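You operate a simulated robot arm through the tools that you are given. There is no shell and no other tool.

Carry out the task below with a simulated robot arm. There is one attempt and no reset: what you move stays moved.

JOB
Put some things from the packing table top away. At the end: the black elbow from the packing table top is in the blue table drawer; the white elbow from the packing table top is in the blue table drawer; whatever was shut is shut again. Leave all else as you found it, and nothing knocked over (what rides in a drawer may roll over).

Only the result counts: the job must be done as asked and must still hold three seconds after the hand-in. Knocking over, shifting, dropping, spilling or breaking anything else fails it.

ROBOT AND FRAMES
A 6-joint arm with a three-finger gripper, fixed in place. Base frame: the origin is on the floor under the middle of its stand, x ahead of it, y to its left, z up. Lengths are in mm, angles in rad, forces in N, time in s.
It reaches about 1213 mm from its shoulder. Its first joint turns from -2.897 to 2.897 rad. Payload 4.89 kg.
The tool frame sits at the grasp point between the pads (the TCP): z along the fingers, y along the line on which they close. The tips reach 30 mm beyond it. The gripper opens to 164 mm; its body begins 125 mm behind the TCP.
Orientation is that of the tool frame in the base frame, as a unit quaternion [x, y, z, w]. With the fingers straight down and closing along the base's y, the tool's x points along the base's -x, its y along +y and its z along -z.

CONTROLS
- The arm moves only by the tool move_arm. Its argument "deltas" is one flat list of numbers, 7 for each row, row after row: the shift along the base's x, y, z in units of 400 mm (1.0 is 400 mm), then the turn, a rotation vector about the base's x, y, z in units of 60 degrees (1.0 is 60 degrees), then the opening in per cent of the stroke, from 0 (shut) to 100 (fully open). In form: [dx, dy, dz, ax, ay, az, jaw, dx, dy, dz, ax, ay, az, jaw, ...]. A call has 1 to 20 rows; each row is the pose to reach, as a shift and turn from the pose commanded when the call began. A call with a number of a shift or a turn outside -1 to 1 is refused whole. Each row takes 0.2 s and may step no farther than 50 mm and 0.15 rad from the row before; otherwise, or with a gripper value out of range, the whole call is refused. A pose out of reach is approached as far as the arm can. The call stops where the force on the tool passes 40 N (or 10 N more than at its start, if that is more) or the arm is blocked; 0.2 s more then pass. Each finger travels about 108 mm/s and halts on what it meets, pressing with about 25 N; the grip force reading is that of the motor and also rises with nothing between the fingers. The clock runs only during rows and for 0.2 s after the last one: add rows that repeat a pose to give the fingers time. It gives the time, the measured TCP pose, the force on the tool (base axes), the opening and the grip force at its end, in the units of the frame above (readings bear some noise), with the torque about the TCP (base axes, N m) and any sound that the robot's microphone picked up.
- Cameras (640 x 400 px; columns grow to the right, rows downward): "scene" is fixed at [220.2, 501.2, 1222.3]; the picture's right is [-0.31, -0.95, 0.00], its down [-0.43, 0.14, -0.89] and it looks along [0.85, -0.28, -0.45] (base axes); focal length 278 px, centre (320, 200). "wrist" rides on the gripper at [76, -2, -152] in the tool frame; the picture's right is [0.02, 1.00, 0.00], its down [-0.88, 0.02, -0.47] and it looks along [-0.47, 0.01, 0.88] (tool axes); focal length 247 px, centre (320, 200). There is no depth. A picture from a camera that has moved, and an enlarged one, comes with that camera's place and axes in the base frame and with its lens.
- get_image(camera): a new picture of that camera. No time passes.
- lift_body(by): moves the trunk up (or, below 0, down) by that many mm; the arm rides with it, the base frame stays. It gives what a move gives, with no picture.
- close_up(camera, box): a new picture of the part [left, top, right, bottom] of that camera's present view, enlarged. No time passes.
- sign_off(): hands the job in; it is judged then, once.

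Nothing tells you positions but the pictures and the camera data. Unless the task says otherwise, let go and move clear before handing in.

The tools are called as name(argument=value, ...) on one line, values as JSON. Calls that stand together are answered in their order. move_arm: Moves the arm, as the interface text tells. Its arguments: {"type":"object","properties":{"deltas":{"type":"array","items":{"type":"number"}}},"required":["deltas"]} The other tools are called the same way: lift_body (by) moves the trunk up or down; get_image (camera) takes a picture; close_up (camera, box) takes an enlarged picture of a part of a camera's view; sign_off () hands the job in.

At the start:

```text
clock: 0.0
eef_pos: [567.6, 274.9, 1120.8]
tcp_rot: [0.0, 1.0, -0.001, -0.001]
ft_force: [0.6, 0.4, 0.6]
ft_torque: [0.04, 0.02, 0.02]
width: 164.1
gripper_force: 0.1
trunk travel left (down, up): [-75.0, 315.0]
```

scene: 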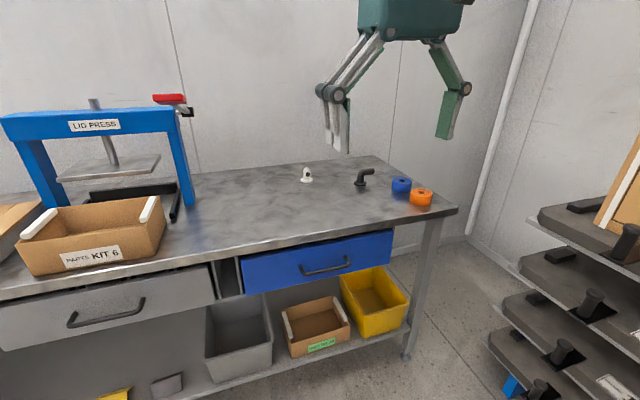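
wrist: 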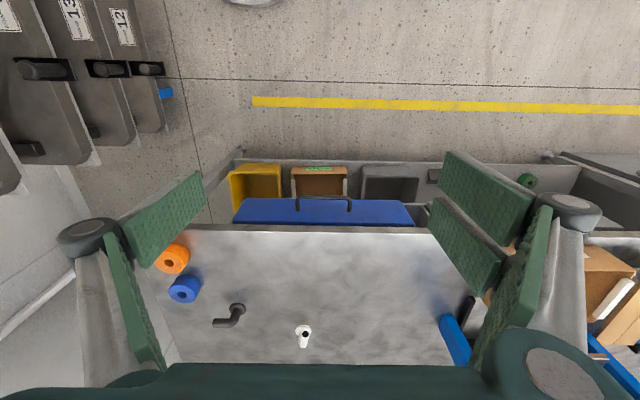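

I see the packing table with a black elbow and a white elbow near the back, two rolls beside them, and a blue drawer whose handle I place around (828, 285, 673). I'll take enlarged views to fix these positions before I move.

close_up(camera="scene", box=[270, 140, 470, 265])

close_up(camera="scene", box=[200, 210, 440, 360])

close_up(camera="wrist", box=[140, 230, 380, 380])

close_up(camera="wrist", box=[210, 140, 450, 290])

```text
3.20 times, centred on (370, 202) of scene
camera zoom: at [220.2, 501.2, 1222.3], right [-0.31, -0.95, 0.0], down [-0.43, 0.14, -0.89], along [0.85, -0.28, -0.45], focal length 890 px, centre (160, 192)
```

zoom: 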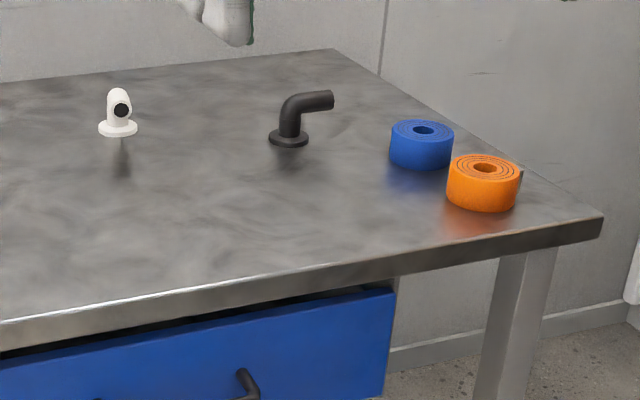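

```text
2.67 times, centred on (320, 285) of scene
camera zoom: at [220.2, 501.2, 1222.3], right [-0.31, -0.95, 0.0], down [-0.43, 0.14, -0.89], along [0.85, -0.28, -0.45], focal length 742 px, centre (320, -27)
```

zoom: 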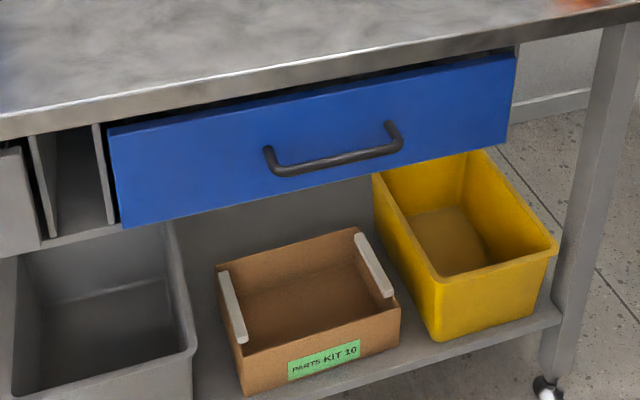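

```text
2.67 times, centred on (260, 305) of wrist
camera zoom: at [491.6, 272.8, 1272.6], right [-0.02, 1.0, 0.0], down [0.88, 0.02, 0.47], along [0.47, 0.01, -0.88], focal length 659 px, centre (480, -80)
```

zoom: 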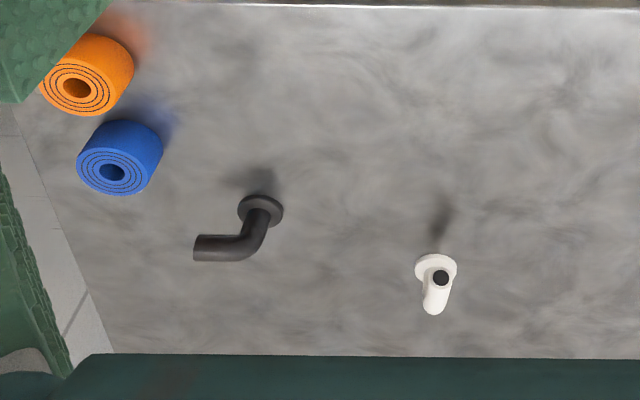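

```text
2.67 times, centred on (330, 215) of wrist
camera zoom: at [491.6, 272.8, 1272.6], right [-0.02, 1.0, 0.0], down [0.88, 0.02, 0.47], along [0.47, 0.01, -0.88], focal length 659 px, centre (293, 160)
```

zoom: 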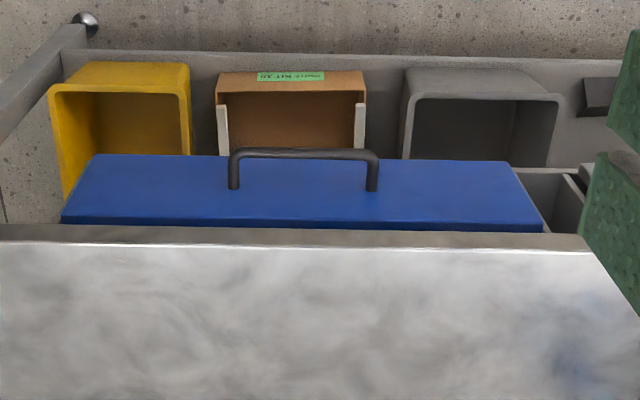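

The table top is near z = 803. I put the black elbow's base at about (1101, 51), the white elbow's at about (1182, 238), and the handle bar at about (791, 292, 697). Before planning the grasps I'll look at the gripper's shape.

close_up(camera="scene", box=[290, 0, 500, 160])

close_up(camera="wrist", box=[400, 120, 640, 400])

close_up(camera="wrist", box=[40, 150, 280, 400])

```text
2.50 times, centred on (395, 80) of scene
camera zoom: at [220.2, 501.2, 1222.3], right [-0.31, -0.95, 0.0], down [-0.43, 0.14, -0.89], along [0.85, -0.28, -0.45], focal length 695 px, centre (132, 500)
```

zoom: 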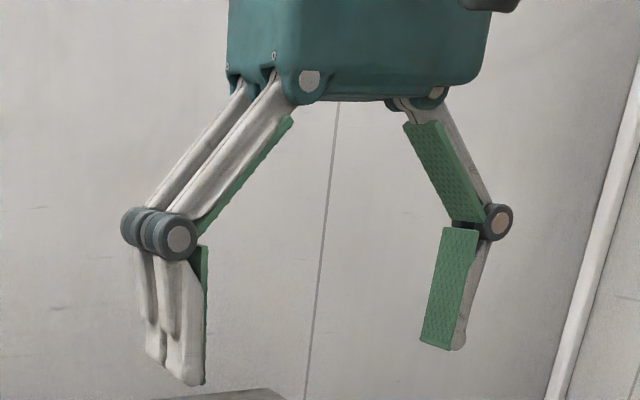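

```text
1.43 times, centred on (520, 260) of wrist
camera zoom: at [491.6, 272.8, 1272.6], right [-0.02, 1.0, 0.0], down [0.88, 0.02, 0.47], along [0.47, 0.01, -0.88], focal length 353 px, centre (34, 114)
```

zoom: 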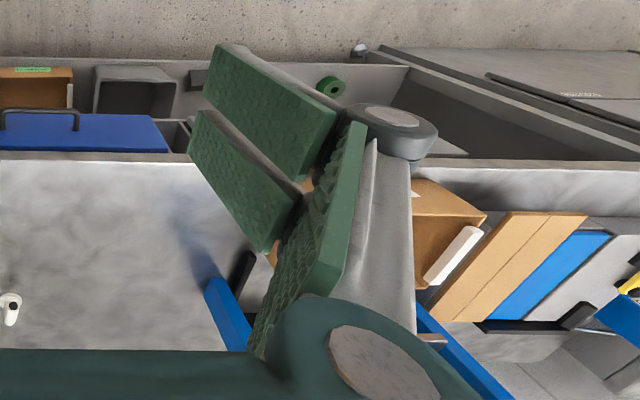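

```text
1.60 times, centred on (160, 275) of wrist
camera zoom: at [491.6, 272.8, 1272.6], right [-0.02, 1.0, 0.0], down [0.88, 0.02, 0.47], along [0.47, 0.01, -0.88], focal length 395 px, centre (576, 80)
```

zoom: 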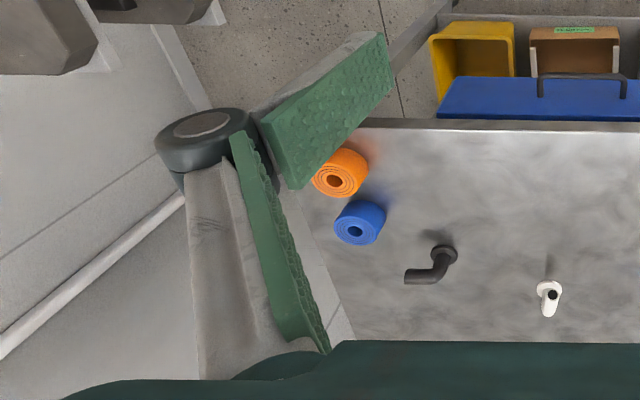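

The gripper has two fingers on the tool's +y side and one opposite. I'll turn it so it points at the drawer and closes vertically, working in the free space in front of the table.

move_arm(deltas=[0.0225, 0.005, -0.022, 0.0722, -0.0722, -0.0722, 60, 0.045, 0.01, -0.044, 0.1443, -0.1443, -0.1443, 50, 0.0675, 0.015, -0.066, 0.2165, -0.2165, -0.2165, 40, 0.09, 0.02, -0.088, 0.2887, -0.2887, -0.2887, 40, 0.1125, 0.025, -0.11, 0.3608, -0.3608, -0.3608, 40, 0.135, 0.03, -0.132, 0.433, -0.433, -0.433, 40, 0.1575, 0.034, -0.154, 0.5052, -0.5052, -0.5052, 40, 0.18, 0.0375, -0.175, 0.57735, -0.57735, -0.57735, 40])

```text
clock: 1.8
eef_pos: [639.2, 288.5, 1048.3]
tcp_rot: [0.29, 0.865, 0.288, 0.289]
ft_force: [-0.5, -1.0, -0.1]
ft_torque: [0.02, -0.03, 0.01]
width: 65.5
gripper_force: 0.1
trunk travel left (down, up): [-75.0, 315.0]
```

The first half of the turn went as expected, so I'll finish it while descending in front of the table.

move_arm(deltas=[0.0, 0.0, -0.05, 0.0722, -0.0722, -0.0722, 40, 0.0, 0.0, -0.1, 0.1443, -0.1443, -0.1443, 40, 0.0, 0.0, -0.15, 0.2165, -0.2165, -0.2165, 40, 0.0, 0.0, -0.2, 0.2887, -0.2887, -0.2887, 40, 0.0, 0.0, -0.25, 0.3608, -0.3608, -0.3608, 40, 0.0, 0.0, -0.3, 0.433, -0.433, -0.433, 40, 0.0, 0.0, -0.35, 0.5052, -0.5052, -0.5052, 40, 0.0, 0.0, -0.4, 0.57735, -0.57735, -0.57735, 40])

get_image(camera="scene")

get_image(camera="wrist")

```text
clock: 3.6
eef_pos: [682.2, 329.3, 1009.1]
tcp_rot: [0.5, 0.532, 0.471, 0.495]
ft_force: [-1.0, -0.8, 0.4]
ft_torque: [0.02, 0.09, 0.2]
width: 65.3
gripper_force: 0.0
out of reach, approached as far as the arm can: row 5, 6, 7, 8
trunk travel left (down, up): [-75.0, 315.0]
```

```text
taken
```

scene: 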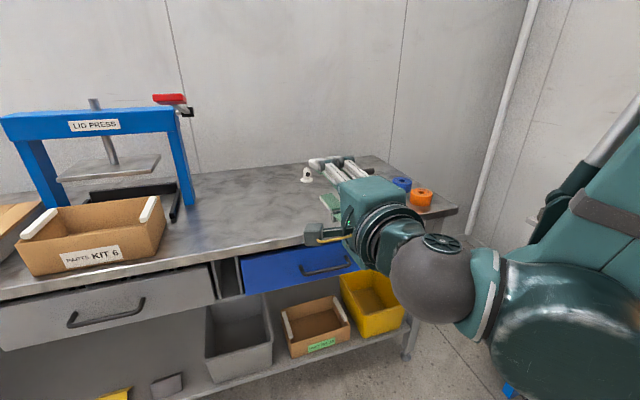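

```text
taken
camera wrist: at [530.3, 404.5, 1014.0], right [0.06, 0.08, 0.99], down [-0.46, -0.88, 0.1], along [0.89, -0.46, -0.02], focal length 247 px, centre (320, 200)
```

wrist: 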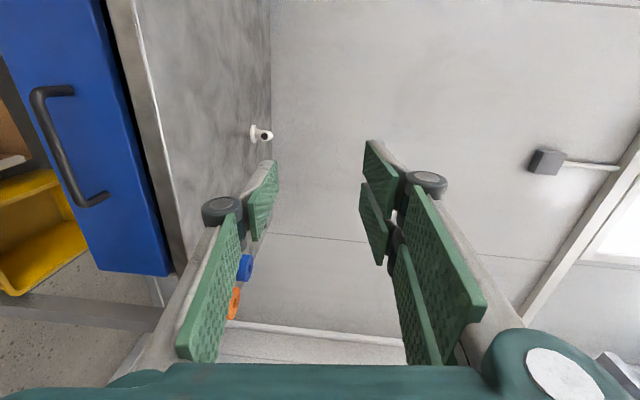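

With the gripper fully horizontal the arm cannot reach lower than about z = 1009. I'll pitch it 45° downward, which brings the wrist up and forward, and see where it settles.

move_arm(deltas=[0, 0, 0, 0, 0.125, 0, 40, 0, 0, 0, 0, 0.25, 0, 40, 0, 0, 0, 0, 0.375, 0, 40, 0, 0, 0, 0, 0.5, 0, 40, 0, 0, 0, 0, 0.625, 0, 40, 0, 0, 0, 0, 0.75, 0, 40])

get_image(camera="scene")

```text
clock: 5.0
eef_pos: [682.5, 330.7, 1009.0]
tcp_rot: [0.642, 0.682, 0.244, 0.252]
ft_force: [-0.5, 0.2, 0.4]
ft_torque: [-0.02, -0.03, -0.01]
width: 65.6
gripper_force: 0.1
trunk travel left (down, up): [-75.0, 315.0]
```

```text
taken
```

scene: 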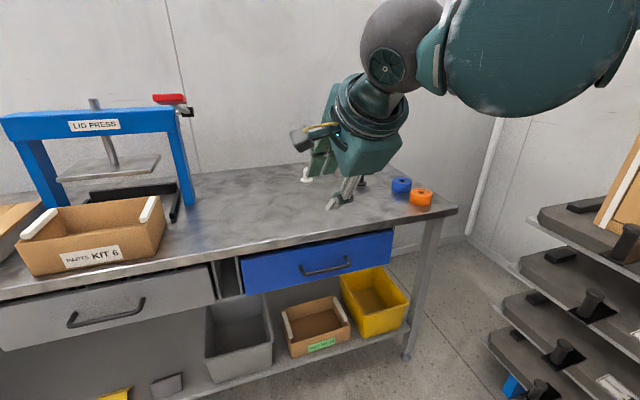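

The commanded pose follows the arm's actual pose, which is useful to know. Next I'll go down in front of the drawer with the gripper pitched 45°, to check it is reachable at handle height.

move_arm(deltas=[-0.034, -0.016, -0.104, 0.005, -0.011, -0.008, 40, -0.069, -0.032, -0.2075, 0.01, -0.022, -0.015, 40, -0.103, -0.048, -0.311, 0.015, -0.033, -0.023, 40, -0.137, -0.065, -0.415, 0.02, -0.045, -0.031, 40, -0.172, -0.081, -0.519, 0.026, -0.056, -0.038, 40, -0.206, -0.097, -0.6225, 0.031, -0.067, -0.046, 40])

get_image(camera="scene")

get_image(camera="wrist")

```text
clock: 6.4
eef_pos: [623.1, 308.4, 813.8]
tcp_rot: [0.654, 0.653, 0.27, 0.272]
ft_force: [-1.2, -0.2, 1.1]
ft_torque: [0.07, 0.01, 0.08]
width: 65.4
gripper_force: 0.0
out of reach, approached as far as the arm can: row 5, 6
trunk travel left (down, up): [-75.0, 315.0]
```

```text
taken
```

scene: 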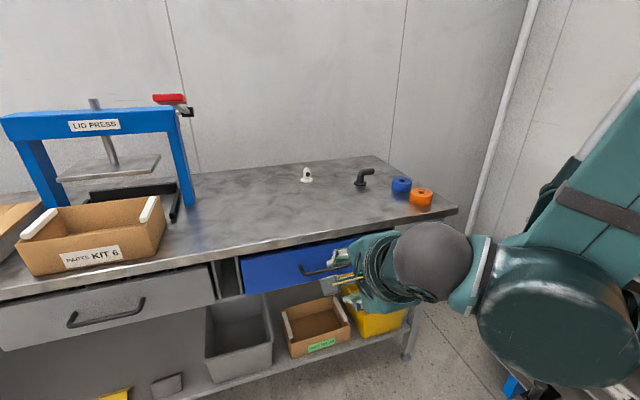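

```text
taken
camera wrist: at [514.4, 383.7, 922.1], right [0.71, 0.02, 0.71], down [-0.32, -0.88, 0.35], along [0.63, -0.47, -0.62], focal length 247 px, centre (320, 200)
```

wrist: 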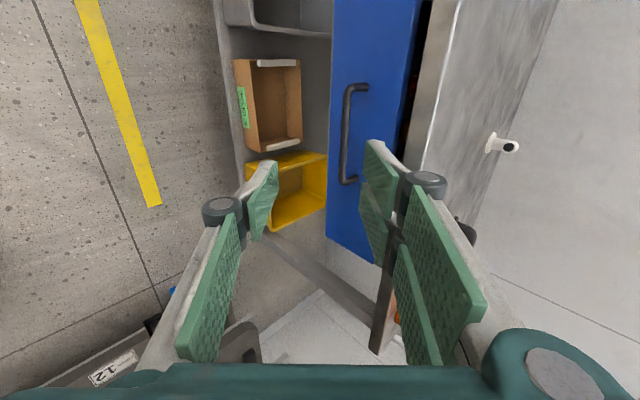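

The limit looks like a minimum distance between wrist and shoulder, so raising the trunk should help. I'll lift it and try the descent again.

lift_body(by=250)

```text
clock: 9.0
eef_pos: [624.0, 308.4, 1065.5]
tcp_rot: [0.654, 0.653, 0.269, 0.272]
ft_force: [-0.9, 1.2, -0.1]
ft_torque: [-0.01, -0.01, 0.01]
width: 65.7
gripper_force: 0.1
trunk travel left (down, up): [-325.0, 65.0]
```

The trunk is up 250 mm. I'll now go down to near handle height in front of the drawer.

move_arm(deltas=[-0.0075, -0.005, -0.1016, 0, 0, 0, 40, -0.015, -0.01, -0.2031, 0, 0, 0, 40, -0.0225, -0.015, -0.3047, 0, 0, 0, 40, -0.03, -0.02, -0.4063, 0, 0, 0, 40, -0.0375, -0.025, -0.5078, 0, 0, 0, 40, -0.045, -0.031, -0.6094, 0, 0, 0, 40, -0.0525, -0.036, -0.7109, 0, 0, 0, 40, -0.06, -0.041, -0.8125, 0, 0, 0, 40])

get_image(camera="scene")

get_image(camera="wrist")

```text
clock: 10.8
eef_pos: [744.8, 396.1, 956.8]
tcp_rot: [0.654, 0.654, 0.268, 0.269]
ft_force: [2.4, 1.7, -2.0]
ft_torque: [-0.2, 0.06, -0.16]
width: 65.6
gripper_force: 0.0
out of reach, approached as far as the arm can: row 1, 2, 3, 4, 5, 6, 7, 8
trunk travel left (down, up): [-325.0, 65.0]
```

```text
taken
```

scene: 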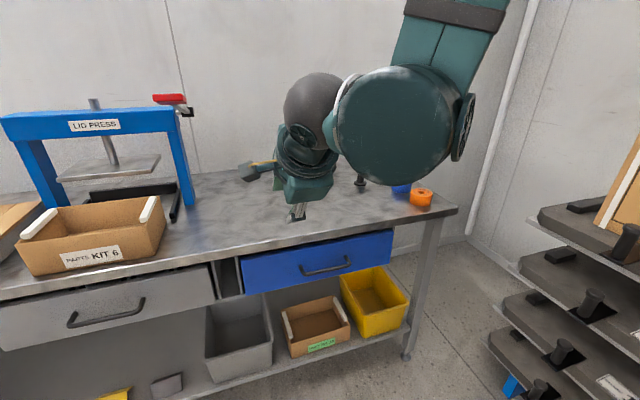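

```text
taken
camera wrist: at [636.5, 472.7, 1063.8], right [0.71, 0.02, 0.7], down [-0.32, -0.88, 0.35], along [0.63, -0.48, -0.62], focal length 247 px, centre (320, 200)
```

wrist: 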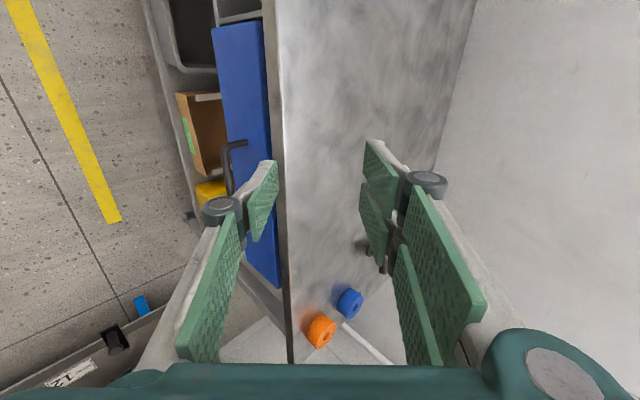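

The arm slid outward instead of going down, so the limit seems tied to the gripper's pitch. I'll turn the gripper straight down, closing along x, and test the reach that way.

move_arm(deltas=[-0.044, -0.043, 0.0, 0, 0.125, 0, 40, -0.0875, -0.087, 0.0, 0, 0.25, 0, 40, -0.131, -0.13, 0.0, 0, 0.375, 0, 40, -0.175, -0.173, 0.0, 0, 0.5, 0, 40, -0.219, -0.217, 0.0, 0, 0.625, 0, 40, -0.2625, -0.26, 0.0, 0, 0.75, 0, 40])

get_image(camera="scene")

```text
clock: 12.2
eef_pos: [634.1, 294.4, 965.5]
tcp_rot: [0.706, 0.708, -0.002, 0.0]
ft_force: [-0.4, 0.1, 0.9]
ft_torque: [-0.09, -0.07, -0.03]
width: 65.5
gripper_force: 0.0
trunk travel left (down, up): [-325.0, 65.0]
```

```text
taken
```

scene: 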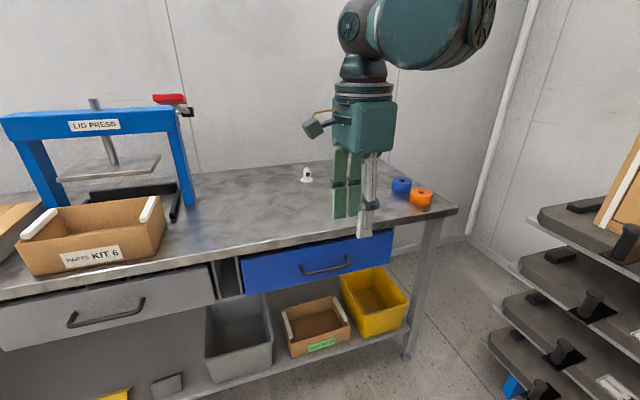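

Straight down works here. I'll test going lower, staying clear of the table edge.

move_arm(deltas=[0, 0, -0.11, 0, 0, 0, 30, 0, 0, -0.22, 0, 0, 0, 20, 0, 0, -0.33, 0, 0, 0, 20, 0, 0, -0.44, 0, 0, 0, 20, 0, 0, -0.55, 0, 0, 0, 20])

get_image(camera="scene")

get_image(camera="wrist")

```text
clock: 13.4
eef_pos: [671.1, 311.0, 781.1]
tcp_rot: [0.707, 0.707, -0.001, -0.001]
ft_force: [-1.5, -0.8, 1.2]
ft_torque: [0.11, -0.2, -0.05]
width: 32.7
gripper_force: 0.0
out of reach, approached as far as the arm can: row 4, 5
trunk travel left (down, up): [-325.0, 65.0]
```

```text
taken
```

scene: 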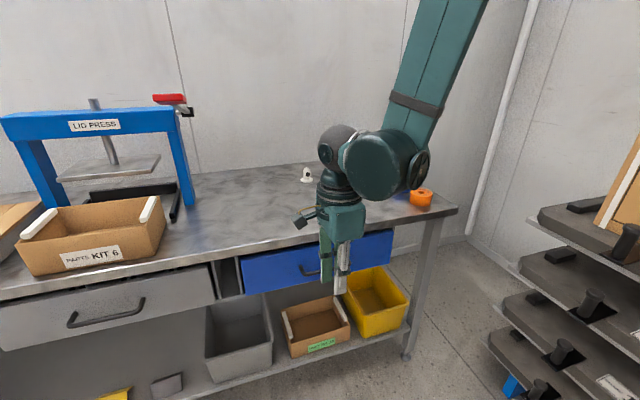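

```text
taken
camera wrist: at [671.6, 389.0, 934.3], right [1.0, 0.02, 0.0], down [0.02, -0.88, 0.47], along [0.01, -0.47, -0.88], focal length 247 px, centre (320, 200)
```

wrist: 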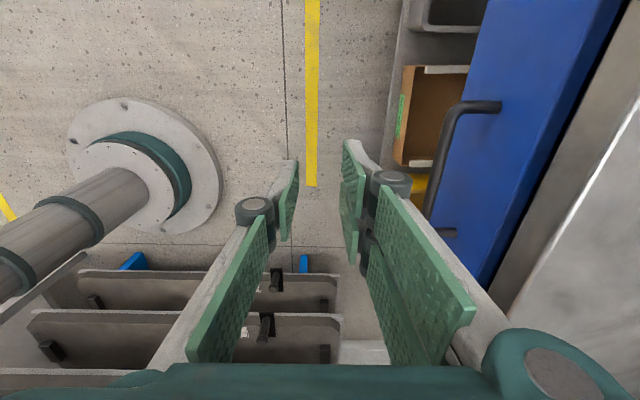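

The wrist can't come too close to a low centre that moves with the trunk, so lowering the trunk should extend the reach downward. I'll raise the arm, pitch it to 55° below horizontal, then lower the trunk all the way.

move_arm(deltas=[-0.013, -0.008, 0.095, 0, -0.0972, 0, 25, -0.026, -0.016, 0.19, 0, -0.1944, 0, 25, -0.039, -0.024, 0.286, 0, -0.2917, 0, 25, -0.052, -0.032, 0.381, 0, -0.3889, 0, 25, -0.065, -0.04, 0.477, 0, -0.4861, 0, 25, -0.0775, -0.0475, 0.5725, 0, -0.5833, 0, 25])

lift_body(by=-325)

get_image(camera="scene")

get_image(camera="wrist")

```text
clock: 14.8
eef_pos: [644.5, 292.1, 1010.2]
tcp_rot: [0.674, 0.674, 0.212, 0.214]
ft_force: [0.1, -0.1, -0.3]
ft_torque: [0.0, 0.09, 0.0]
width: 41.1
gripper_force: 0.1
out of reach, approached as far as the arm can: row 1, 2, 3, 4
trunk travel left (down, up): [-325.0, 65.0]
```

```text
clock: 18.0
eef_pos: [642.8, 292.4, 685.6]
tcp_rot: [0.674, 0.675, 0.212, 0.212]
ft_force: [0.3, -1.2, -0.1]
ft_torque: [0.05, -0.04, -0.02]
width: 41.1
gripper_force: 0.1
trunk travel left (down, up): [0.0, 390.0]
```

```text
taken
```

scene: 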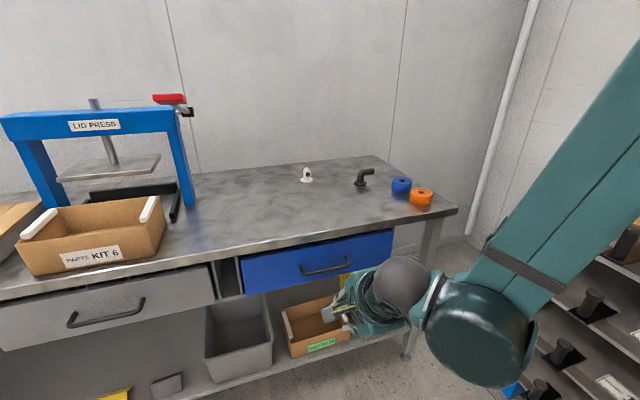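

```text
taken
camera wrist: at [554.6, 368.6, 810.0], right [0.82, 0.02, 0.57], down [-0.26, -0.88, 0.4], along [0.51, -0.47, -0.72], focal length 247 px, centre (320, 200)
```

wrist: 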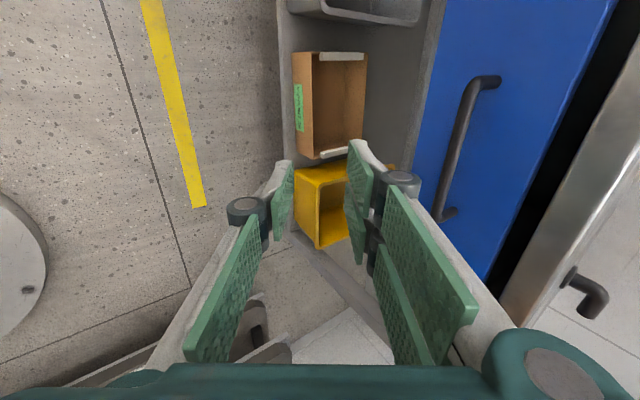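

I'm now in front of the drawer at handle height, with the trunk fully down. I'll narrow the jaw, move to a pre-grasp point on the tool axis through the handle bar, and re-measure the bar from close up.

move_arm(deltas=[0.085, 0.0, 0.063, 0, 0, 0, 22, 0.17, 0.0, 0.126, 0, 0, 0, 18, 0.255, 0.0, 0.1885, 0, 0, 0, 18])

get_image(camera="wrist")

close_up(camera="scene", box=[240, 200, 440, 325])

```text
clock: 18.8
eef_pos: [745.9, 293.2, 760.2]
tcp_rot: [0.674, 0.674, 0.212, 0.214]
ft_force: [-0.5, 1.5, -0.1]
ft_torque: [-0.06, 0.03, -0.02]
width: 29.5
gripper_force: 0.1
trunk travel left (down, up): [0.0, 390.0]
```

```text
taken
camera wrist: at [657.1, 369.0, 886.0], right [0.82, 0.02, 0.57], down [-0.26, -0.88, 0.4], along [0.51, -0.47, -0.72], focal length 247 px, centre (320, 200)
```

wrist: 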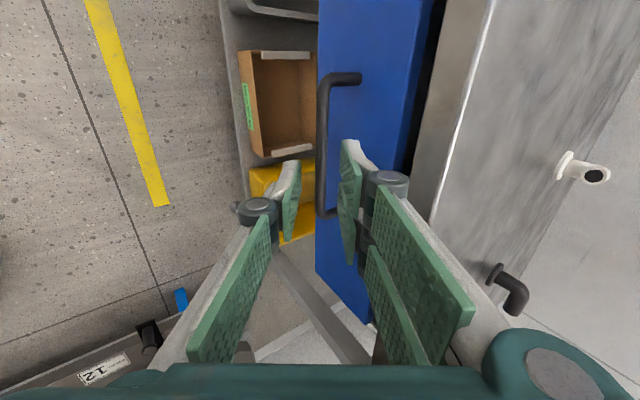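

```text
3.20 times, centred on (340, 262) of scene
camera zoom: at [220.2, 501.2, 1222.3], right [-0.31, -0.95, 0.0], down [-0.43, 0.14, -0.89], along [0.85, -0.28, -0.45], focal length 890 px, centre (256, 0)
```

zoom: 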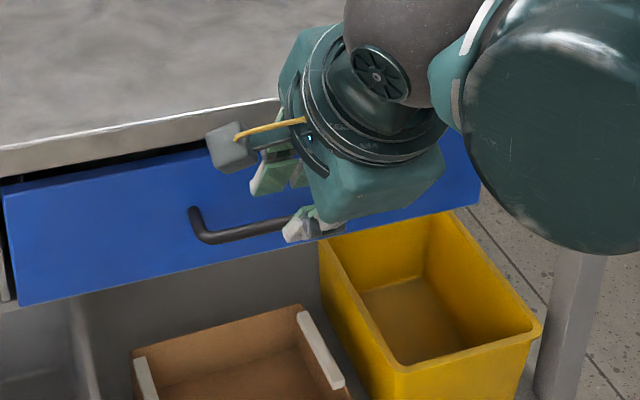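

The bar lies between the fingers, nearly on the tool axis and about 80 mm ahead. I'll advance part of the way along the axis and check again.

move_arm(deltas=[0.0287, -0.002, -0.041, 0, 0, 0, 18, 0.0574, -0.003, -0.082, 0, 0, 0, 18])

get_image(camera="wrist")

close_up(camera="wrist", box=[240, 60, 440, 260])

close_up(camera="scene", box=[280, 220, 400, 320])

```text
clock: 19.4
eef_pos: [767.8, 290.8, 729.1]
tcp_rot: [0.674, 0.675, 0.212, 0.213]
ft_force: [0.3, 0.1, 0.6]
ft_torque: [0.05, -0.05, 0.03]
width: 29.8
gripper_force: 0.0
trunk travel left (down, up): [0.0, 390.0]
```

```text
taken
camera wrist: at [679.3, 367.3, 852.5], right [0.82, 0.02, 0.57], down [-0.26, -0.88, 0.4], along [0.51, -0.47, -0.72], focal length 247 px, centre (320, 200)
```

wrist: 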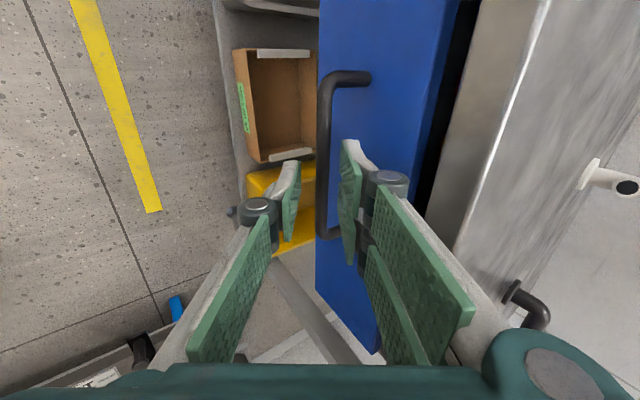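

```text
2.00 times, centred on (340, 160) of wrist
camera zoom: at [679.3, 367.3, 852.5], right [0.82, 0.02, 0.57], down [-0.26, -0.88, 0.4], along [0.51, -0.47, -0.72], focal length 494 px, centre (280, 280)
```

zoom: 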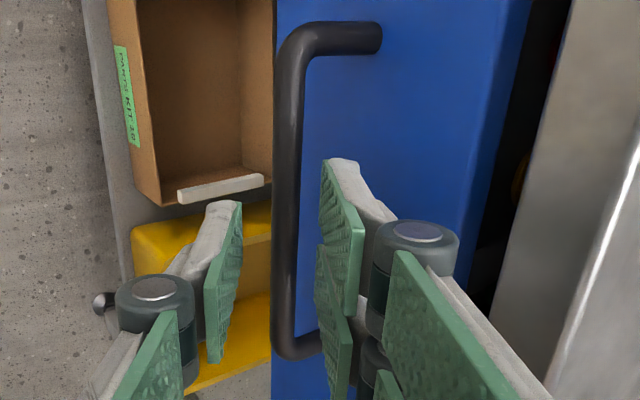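

```text
4.00 times, centred on (340, 270) of scene
camera zoom: at [220.2, 501.2, 1222.3], right [-0.31, -0.95, 0.0], down [-0.43, 0.14, -0.89], along [0.85, -0.28, -0.45], focal length 1113 px, centre (240, -80)
```

zoom: 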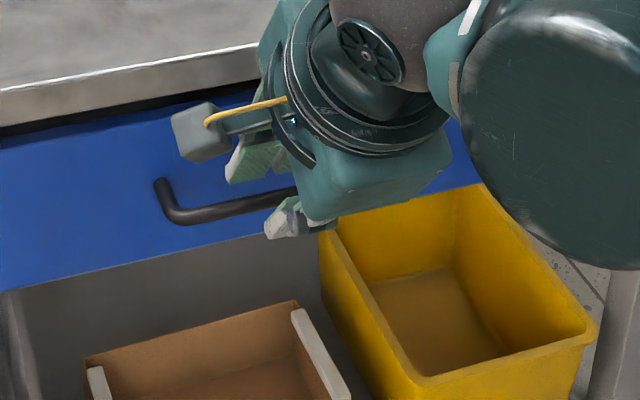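

The triangulations agree on the bar at about (796, 691), which is 47 mm ahead along the tool axis, with the drawer face near x = 838. I'll advance 36 mm and close on the bar.

move_arm(deltas=[0.026, 0, -0.037, 0, 0, 0, 18, 0.0525, 0, -0.074, 0, 0, 0, 18])

close_up(camera="wrist", box=[240, 60, 440, 260])

```text
clock: 20.0
eef_pos: [787.9, 291.4, 698.3]
tcp_rot: [0.674, 0.675, 0.212, 0.213]
ft_force: [-1.3, -0.2, -0.8]
ft_torque: [0.04, -0.04, 0.02]
width: 29.6
gripper_force: 0.0
trunk travel left (down, up): [0.0, 390.0]
```

```text
2.00 times, centred on (340, 160) of wrist
camera zoom: at [700.0, 367.6, 823.1], right [0.82, 0.02, 0.57], down [-0.26, -0.88, 0.4], along [0.51, -0.47, -0.72], focal length 494 px, centre (280, 280)
```

zoom: 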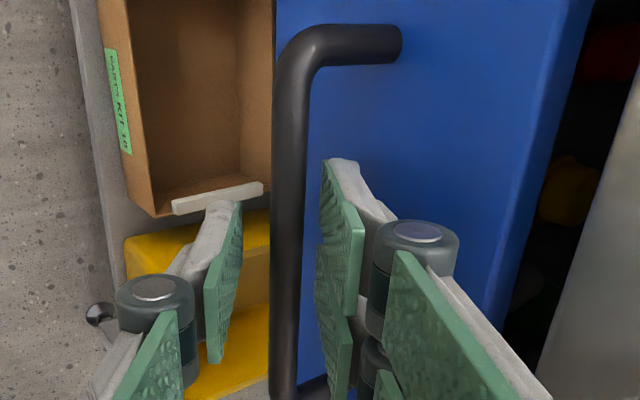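

The bar is now between the fingers, and I can see items already inside the drawer. I'll close the jaw on the bar.

move_arm(deltas=[0, 0, 0, 0, 0, 0, 8, 0, 0, 0, 0, 0, 0, 2, 0, 0, 0, 0, 0, 0, 2, 0, 0, 0, 0, 0, 0, 2])

close_up(camera="wrist", box=[240, 60, 440, 260])

```text
clock: 21.0
eef_pos: [788.8, 292.1, 699.5]
tcp_rot: [0.674, 0.675, 0.212, 0.213]
ft_force: [2.8, 2.5, 11.8]
ft_torque: [-0.7, -0.07, 0.84]
width: 10.7
gripper_force: 45.1
trunk travel left (down, up): [0.0, 390.0]
```

```text
2.00 times, centred on (340, 160) of wrist
camera zoom: at [700.2, 367.7, 823.3], right [0.82, 0.02, 0.57], down [-0.26, -0.88, 0.4], along [0.51, -0.47, -0.72], focal length 494 px, centre (280, 280)
```

zoom: 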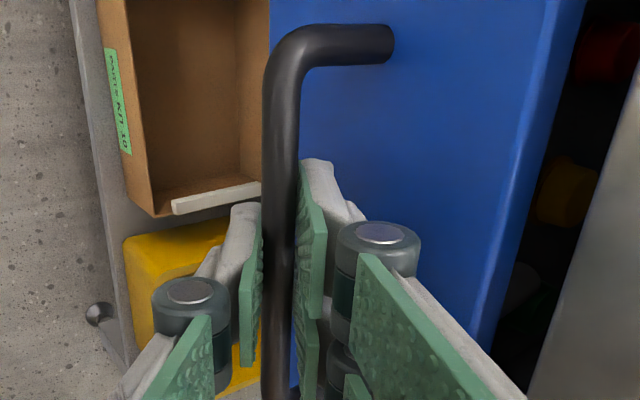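

The grip on the bar is firm. I'll pull the drawer slowly along −x.

move_arm(deltas=[-0.025, 0, 0, 0, 0, 0, 0, -0.05, 0, 0, 0, 0, 0, 0, -0.075, 0, 0, 0, 0, 0, 0, -0.1, 0, 0, 0, 0, 0, 0, -0.125, 0, 0, 0, 0, 0, 0])

get_image(camera="scene")

```text
clock: 22.2
eef_pos: [737.3, 291.4, 698.3]
tcp_rot: [0.674, 0.674, 0.212, 0.213]
ft_force: [-0.8, 7.6, 17.3]
ft_torque: [-0.87, -0.08, 0.76]
width: 10.7
gripper_force: 45.7
trunk travel left (down, up): [0.0, 390.0]
```

```text
taken
```

scene: 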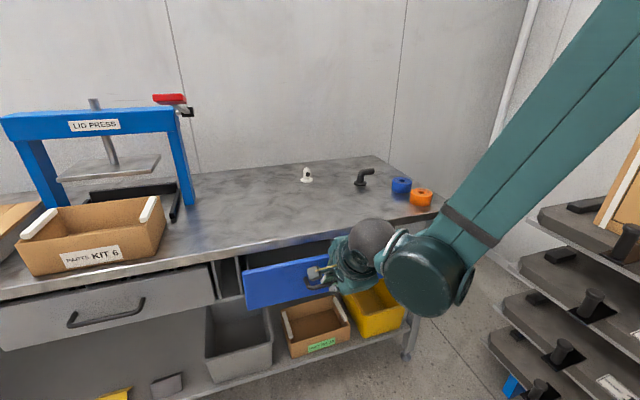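

The drawer is moving out, about 50 mm so far, with low force. I'll keep pulling.

move_arm(deltas=[-0.04, 0, 0, 0, 0, 0, 0, -0.08, 0, 0, 0, 0, 0, 0, -0.12, 0, 0, 0, 0, 0, 0, -0.16, 0, 0, 0, 0, 0, 0, -0.2, 0, 0, 0, 0, 0, 0, -0.24, 0, 0, 0, 0, 0, 0, -0.28, 0, 0, 0, 0, 0, 0, -0.32, 0, 0, 0, 0, 0, 0, -0.36, 0, 0, 0, 0, 0, 0, -0.39, 0, 0, 0, 0, 0, 0])

get_image(camera="scene")

get_image(camera="wrist")

```text
clock: 24.2
eef_pos: [600.4, 291.0, 701.4]
tcp_rot: [0.676, 0.675, 0.209, 0.211]
ft_force: [0.9, -3.1, -34.9]
ft_torque: [0.08, 0.18, 1.22]
width: 10.6
gripper_force: 45.4
out of reach, approached as far as the arm can: row 9, 10
trunk travel left (down, up): [0.0, 390.0]
stopped in row 10: the force on the tool passed its limit at 51 N (the readings are from after the stop); the commanded pose is now the measured one
```

```text
taken
```

scene: 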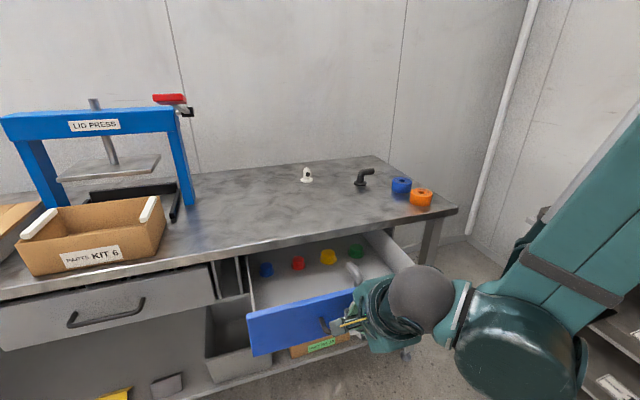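

```text
taken
camera wrist: at [512.1, 368.8, 826.6], right [0.82, 0.02, 0.57], down [-0.26, -0.88, 0.4], along [0.51, -0.48, -0.72], focal length 247 px, centre (320, 200)
```

wrist: 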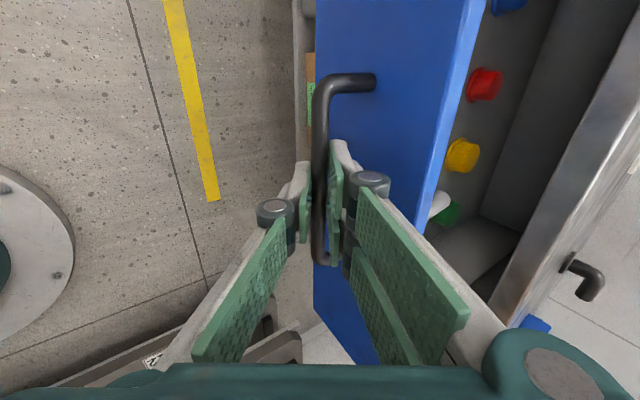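

The drawer is open about 188 mm and the arm has reached its near limit. I'll ease the tension slightly, then release the handle.

move_arm(deltas=[0.01, 0, -0.006, 0, 0, 0, 0, 0.01, 0, -0.006, 0, 0, 0, 4])

close_up(camera="scene", box=[220, 220, 440, 360])

```text
clock: 24.8
eef_pos: [601.7, 292.6, 702.4]
tcp_rot: [0.676, 0.674, 0.209, 0.211]
ft_force: [-0.8, -2.9, -9.1]
ft_torque: [-0.53, 0.05, 0.96]
width: 10.7
gripper_force: 44.8
trunk travel left (down, up): [0.0, 390.0]
```

```text
2.86 times, centred on (330, 290) of scene
camera zoom: at [220.2, 501.2, 1222.3], right [-0.31, -0.95, 0.0], down [-0.43, 0.14, -0.89], along [0.85, -0.28, -0.45], focal length 795 px, centre (291, -57)
```

zoom: 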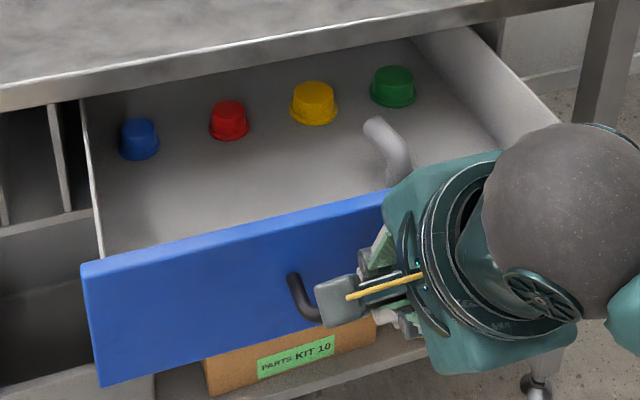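

The drawer already holds four caps and a grey elbow, with free floor on its left near the front. I'll open the jaw and back off along the tool axis.

move_arm(deltas=[0, 0, 0, 0, 0, 0, 18, 0, 0, 0, 0, 0, 0, 18])

move_arm(deltas=[-0.02, 0, 0.0287, 0, 0, 0, 18, -0.04, 0, 0.0573, 0, 0, 0, 18, -0.06, 0, 0.086, 0, 0, 0, 18, -0.08, 0, 0.1147, 0, 0, 0, 18])

get_image(camera="wrist")

get_image(camera="scene")

```text
clock: 25.4
eef_pos: [603.6, 292.7, 701.2]
tcp_rot: [0.676, 0.674, 0.209, 0.211]
ft_force: [0.9, 0.2, -0.3]
ft_torque: [0.0, -0.01, 0.01]
width: 29.5
gripper_force: 0.1
trunk travel left (down, up): [0.0, 390.0]
```

```text
clock: 26.4
eef_pos: [572.0, 291.9, 745.7]
tcp_rot: [0.676, 0.675, 0.208, 0.212]
ft_force: [0.3, 0.0, -1.1]
ft_torque: [-0.06, 0.08, -0.07]
width: 29.6
gripper_force: 0.2
trunk travel left (down, up): [0.0, 390.0]
```

```text
taken
camera wrist: at [483.8, 368.7, 871.5], right [0.82, 0.02, 0.57], down [-0.26, -0.88, 0.4], along [0.51, -0.48, -0.72], focal length 247 px, centre (320, 200)
```

wrist: 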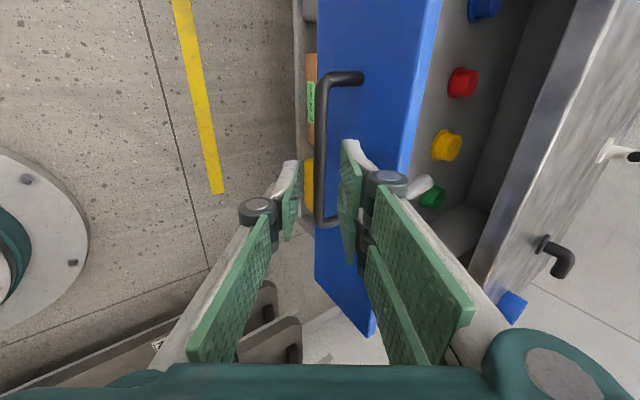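

```text
taken
```

scene: 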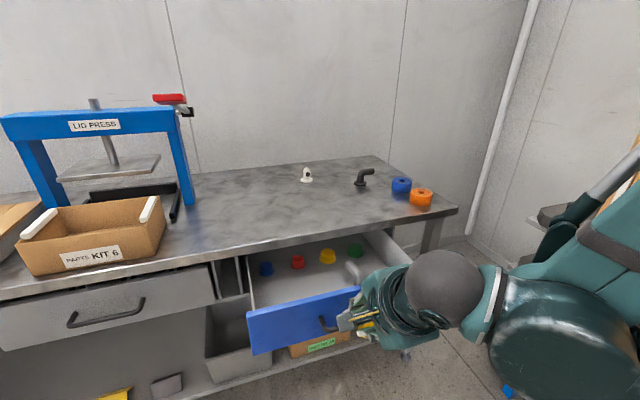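

I'm clear of the handle. I'll raise the arm above table level, turn the gripper straight down closing along x for the black elbow, and look again.

move_arm(deltas=[0, 0, 0.1, 0, 0, 0, 25, 0, 0, 0.2, 0, 0, 0, 35, 0, 0, 0.3, 0, 0, 0, 45, 0.05, 0, 0.35, 0, 0.117, 0, 45, 0.1, 0, 0.4, 0, 0.233, 0, 45, 0.15, 0, 0.45, 0, 0.35, 0, 45, 0.2, 0, 0.5, 0, 0.467, 0, 45, 0.25, 0, 0.535, 0, 0.583, 0, 45])

get_image(camera="scene")

get_image(camera="wrist")

```text
clock: 28.2
eef_pos: [668.2, 292.1, 962.2]
tcp_rot: [0.707, 0.707, -0.003, -0.001]
ft_force: [-2.4, 0.3, 1.7]
ft_torque: [0.02, -0.39, 0.0]
width: 73.7
gripper_force: 0.0
trunk travel left (down, up): [0.0, 390.0]
```

```text
taken
```

scene: 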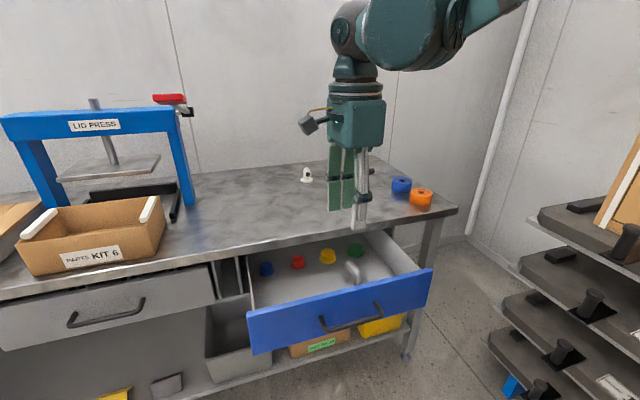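

```text
taken
camera wrist: at [668.9, 368.3, 1114.4], right [1.0, 0.02, -0.01], down [0.02, -0.88, 0.48], along [0.0, -0.48, -0.88], focal length 247 px, centre (320, 200)
```

wrist: 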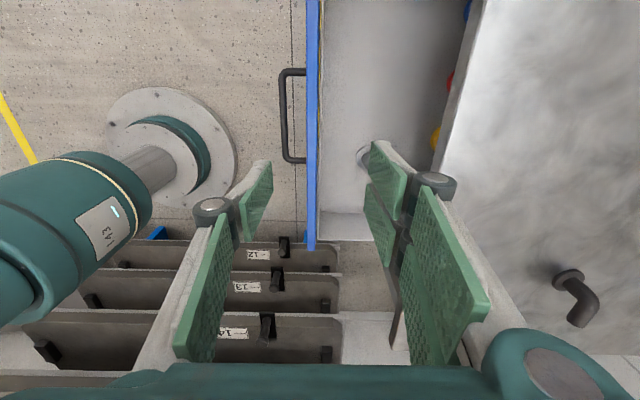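

The drawer is open and stays in place. I'll take a close look at its interior to choose free spots.

close_up(camera="scene", box=[230, 215, 450, 355])

close_up(camera="wrist", box=[270, 0, 510, 260])

```text
2.86 times, centred on (340, 285) of scene
camera zoom: at [220.2, 501.2, 1222.3], right [-0.31, -0.95, 0.0], down [-0.43, 0.14, -0.89], along [0.85, -0.28, -0.45], focal length 795 px, centre (263, -43)
```

zoom: 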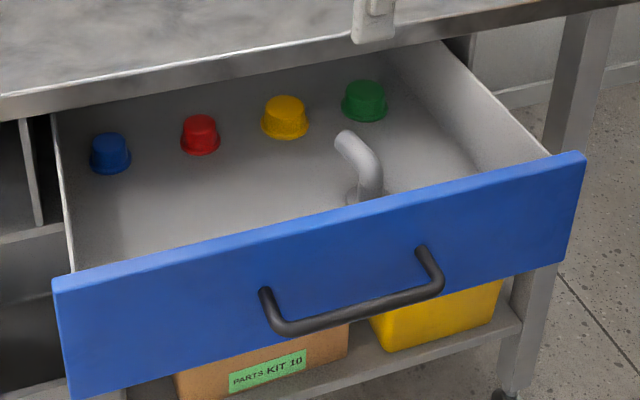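

```text
1.54 times, centred on (390, 130) of wrist
camera zoom: at [668.9, 368.3, 1114.4], right [1.0, 0.02, -0.01], down [0.02, -0.88, 0.48], along [0.0, -0.48, -0.88], focal length 380 px, centre (212, 308)
```

zoom: 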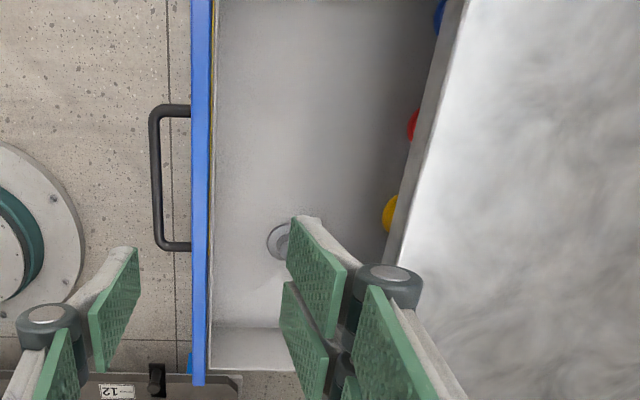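

The drawer floor is near z = 660, with free space around x 680–820, y 260–490. Now I'll carry the open gripper across, above the table, toward the black elbow.

move_arm(deltas=[0.098, -0.058, 0, 0, 0, 0, 45, 0.196, -0.116, 0, 0, 0, 0, 45, 0.294, -0.174, 0, 0, 0, 0, 45, 0.392, -0.232, 0, 0, 0, 0, 45, 0.49, -0.29, 0, 0, 0, 0, 45, 0.588, -0.348, 0, 0, 0, 0, 45, 0.686, -0.406, 0, 0, 0, 0, 45, 0.784, -0.464, 0, 0, 0, 0, 45, 0.882, -0.522, 0, 0, 0, 0, 45, 0.98, -0.58, 0, 0, 0, 0, 45])

get_image(camera="scene")

get_image(camera="wrist")

```text
clock: 30.4
eef_pos: [1061.3, 61.6, 960.8]
tcp_rot: [0.708, 0.707, -0.004, -0.001]
ft_force: [-1.4, 1.8, 1.7]
ft_torque: [-0.21, -0.26, 0.0]
width: 74.0
gripper_force: 0.1
trunk travel left (down, up): [0.0, 390.0]
```

```text
taken
```

scene: 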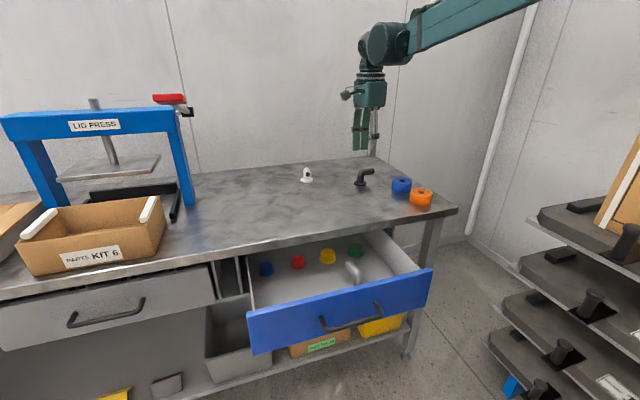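

```text
taken
camera wrist: at [1061.7, 137.7, 1113.0], right [1.0, 0.02, -0.01], down [0.02, -0.88, 0.48], along [0.0, -0.48, -0.88], focal length 247 px, centre (320, 200)
```

wrist: 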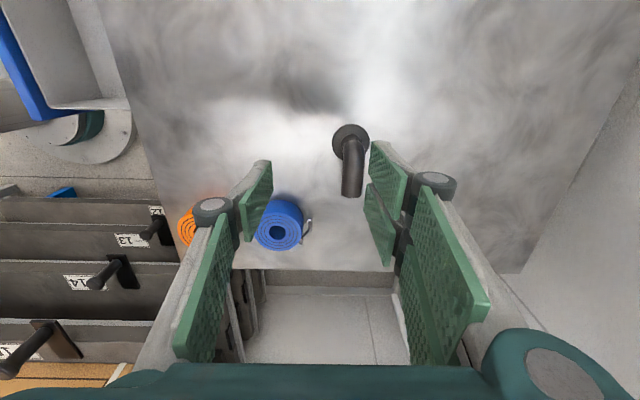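

The black elbow's riser is at (1098, 53), with its arm running to −y and ending at (1100, 4), at an axis height of about 845. I'll centre over it and start down.

move_arm(deltas=[0.05, -0.045, 0, 0, 0, 0, 40, 0.094, -0.084, 0, 0, 0, 0, 38, 0.094, -0.084, -0.08, 0, 0, 0, 38, 0.094, -0.084, -0.16, 0, 0, 0, 38])

get_image(camera="wrist")

close_up(camera="scene", box=[290, 110, 450, 210])

```text
clock: 31.4
eef_pos: [1099.3, 26.2, 897.1]
tcp_rot: [0.708, 0.706, -0.003, -0.001]
ft_force: [-1.0, 0.5, 0.7]
ft_torque: [-0.02, -0.12, 0.02]
width: 62.0
gripper_force: 0.0
trunk travel left (down, up): [0.0, 390.0]
```

```text
taken
camera wrist: at [1099.5, 102.8, 1049.7], right [1.0, 0.02, -0.01], down [0.02, -0.88, 0.48], along [0.0, -0.48, -0.88], focal length 247 px, centre (320, 200)
```

wrist: 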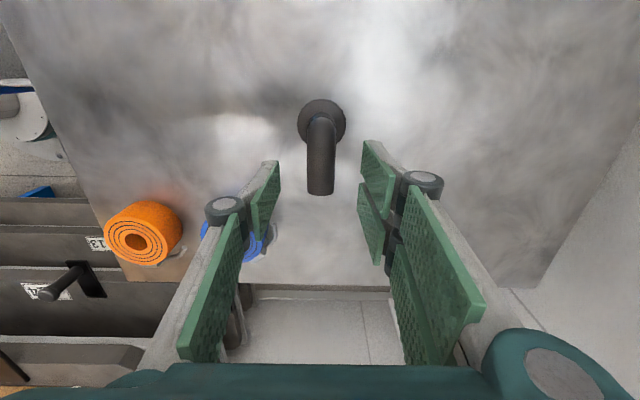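

```text
4.00 times, centred on (370, 160) of scene
camera zoom: at [220.2, 501.2, 1222.3], right [-0.31, -0.95, 0.0], down [-0.43, 0.14, -0.89], along [0.85, -0.28, -0.45], focal length 1113 px, centre (120, 360)
```

zoom: 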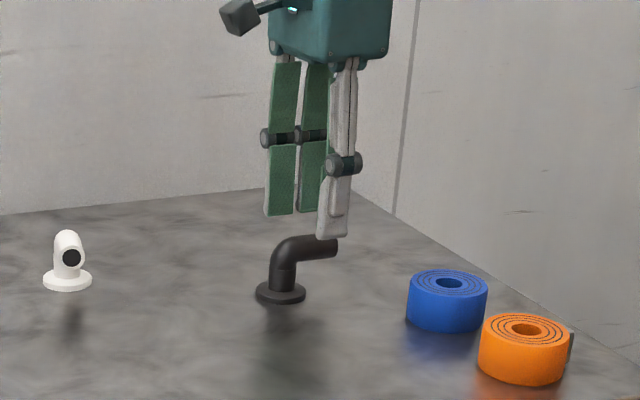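

The elbow is centred between the fingers. I'll descend the last 48 mm and check before closing.

move_arm(deltas=[0.0, 0.005, -0.06, 0, 0, 0, 38, 0.0, 0.005, -0.12, 0, 0, 0, 38])

get_image(camera="wrist")

close_up(camera="scene", box=[290, 110, 450, 210])

```text
clock: 32.0
eef_pos: [1101.0, 27.9, 848.2]
tcp_rot: [0.708, 0.706, -0.003, -0.001]
ft_force: [-1.0, -0.4, 0.9]
ft_torque: [0.03, -0.14, 0.04]
width: 62.2
gripper_force: 0.1
trunk travel left (down, up): [0.0, 390.0]
```

```text
taken
camera wrist: at [1099.7, 105.3, 1001.5], right [1.0, 0.02, -0.01], down [0.02, -0.88, 0.48], along [0.0, -0.48, -0.88], focal length 247 px, centre (320, 200)
```

wrist: 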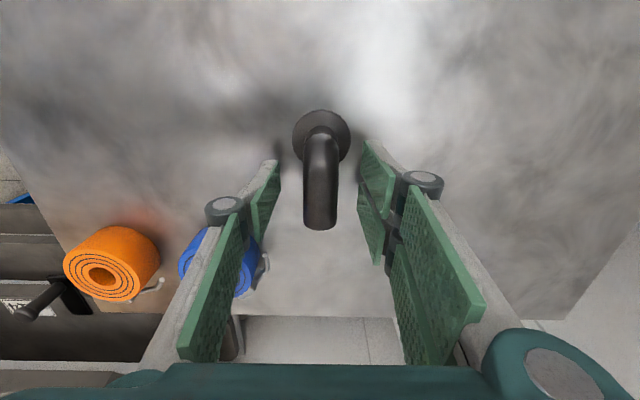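

```text
4.00 times, centred on (370, 160) of scene
camera zoom: at [220.2, 501.2, 1222.3], right [-0.31, -0.95, 0.0], down [-0.43, 0.14, -0.89], along [0.85, -0.28, -0.45], focal length 1113 px, centre (120, 360)
```

zoom: 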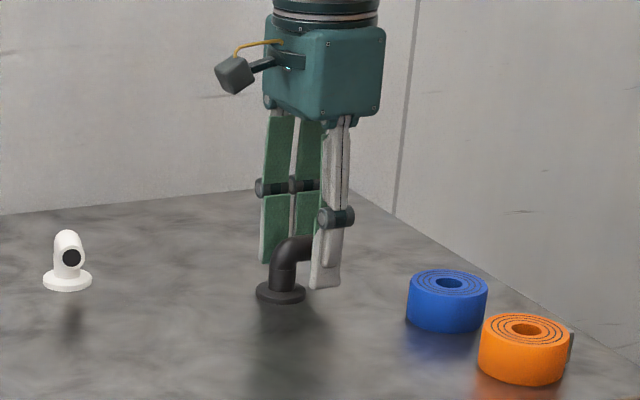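

The fingers straddle the elbow cleanly, so I'll close on it.

move_arm(deltas=[0, 0, 0, 0, 0, 0, 25, 0, 0, 0, 0, 0, 0, 18, 0, 0, 0, 0, 0, 0, 8, 0, 0, 0, 0, 0, 0, 4, 0, 0, 0, 0, 0, 0, 4])

close_up(camera="scene", box=[290, 110, 450, 210])

```text
clock: 33.2
eef_pos: [1100.6, 28.9, 847.6]
tcp_rot: [0.708, 0.706, -0.004, -0.001]
ft_force: [0.4, 0.2, 0.7]
ft_torque: [0.06, -0.08, 0.0]
width: 22.8
gripper_force: 25.5
trunk travel left (down, up): [0.0, 390.0]
```

```text
4.00 times, centred on (370, 160) of scene
camera zoom: at [220.2, 501.2, 1222.3], right [-0.31, -0.95, 0.0], down [-0.43, 0.14, -0.89], along [0.85, -0.28, -0.45], focal length 1113 px, centre (120, 360)
```

zoom: 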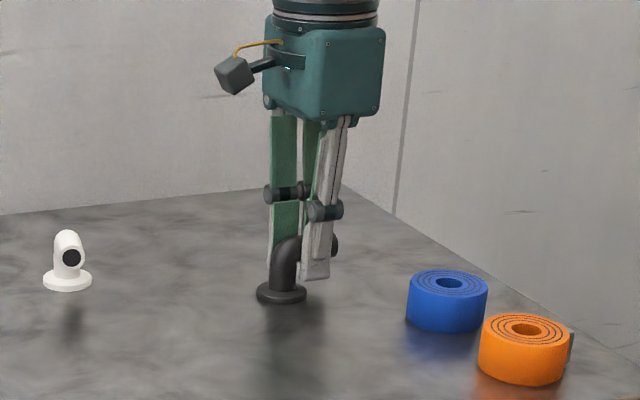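

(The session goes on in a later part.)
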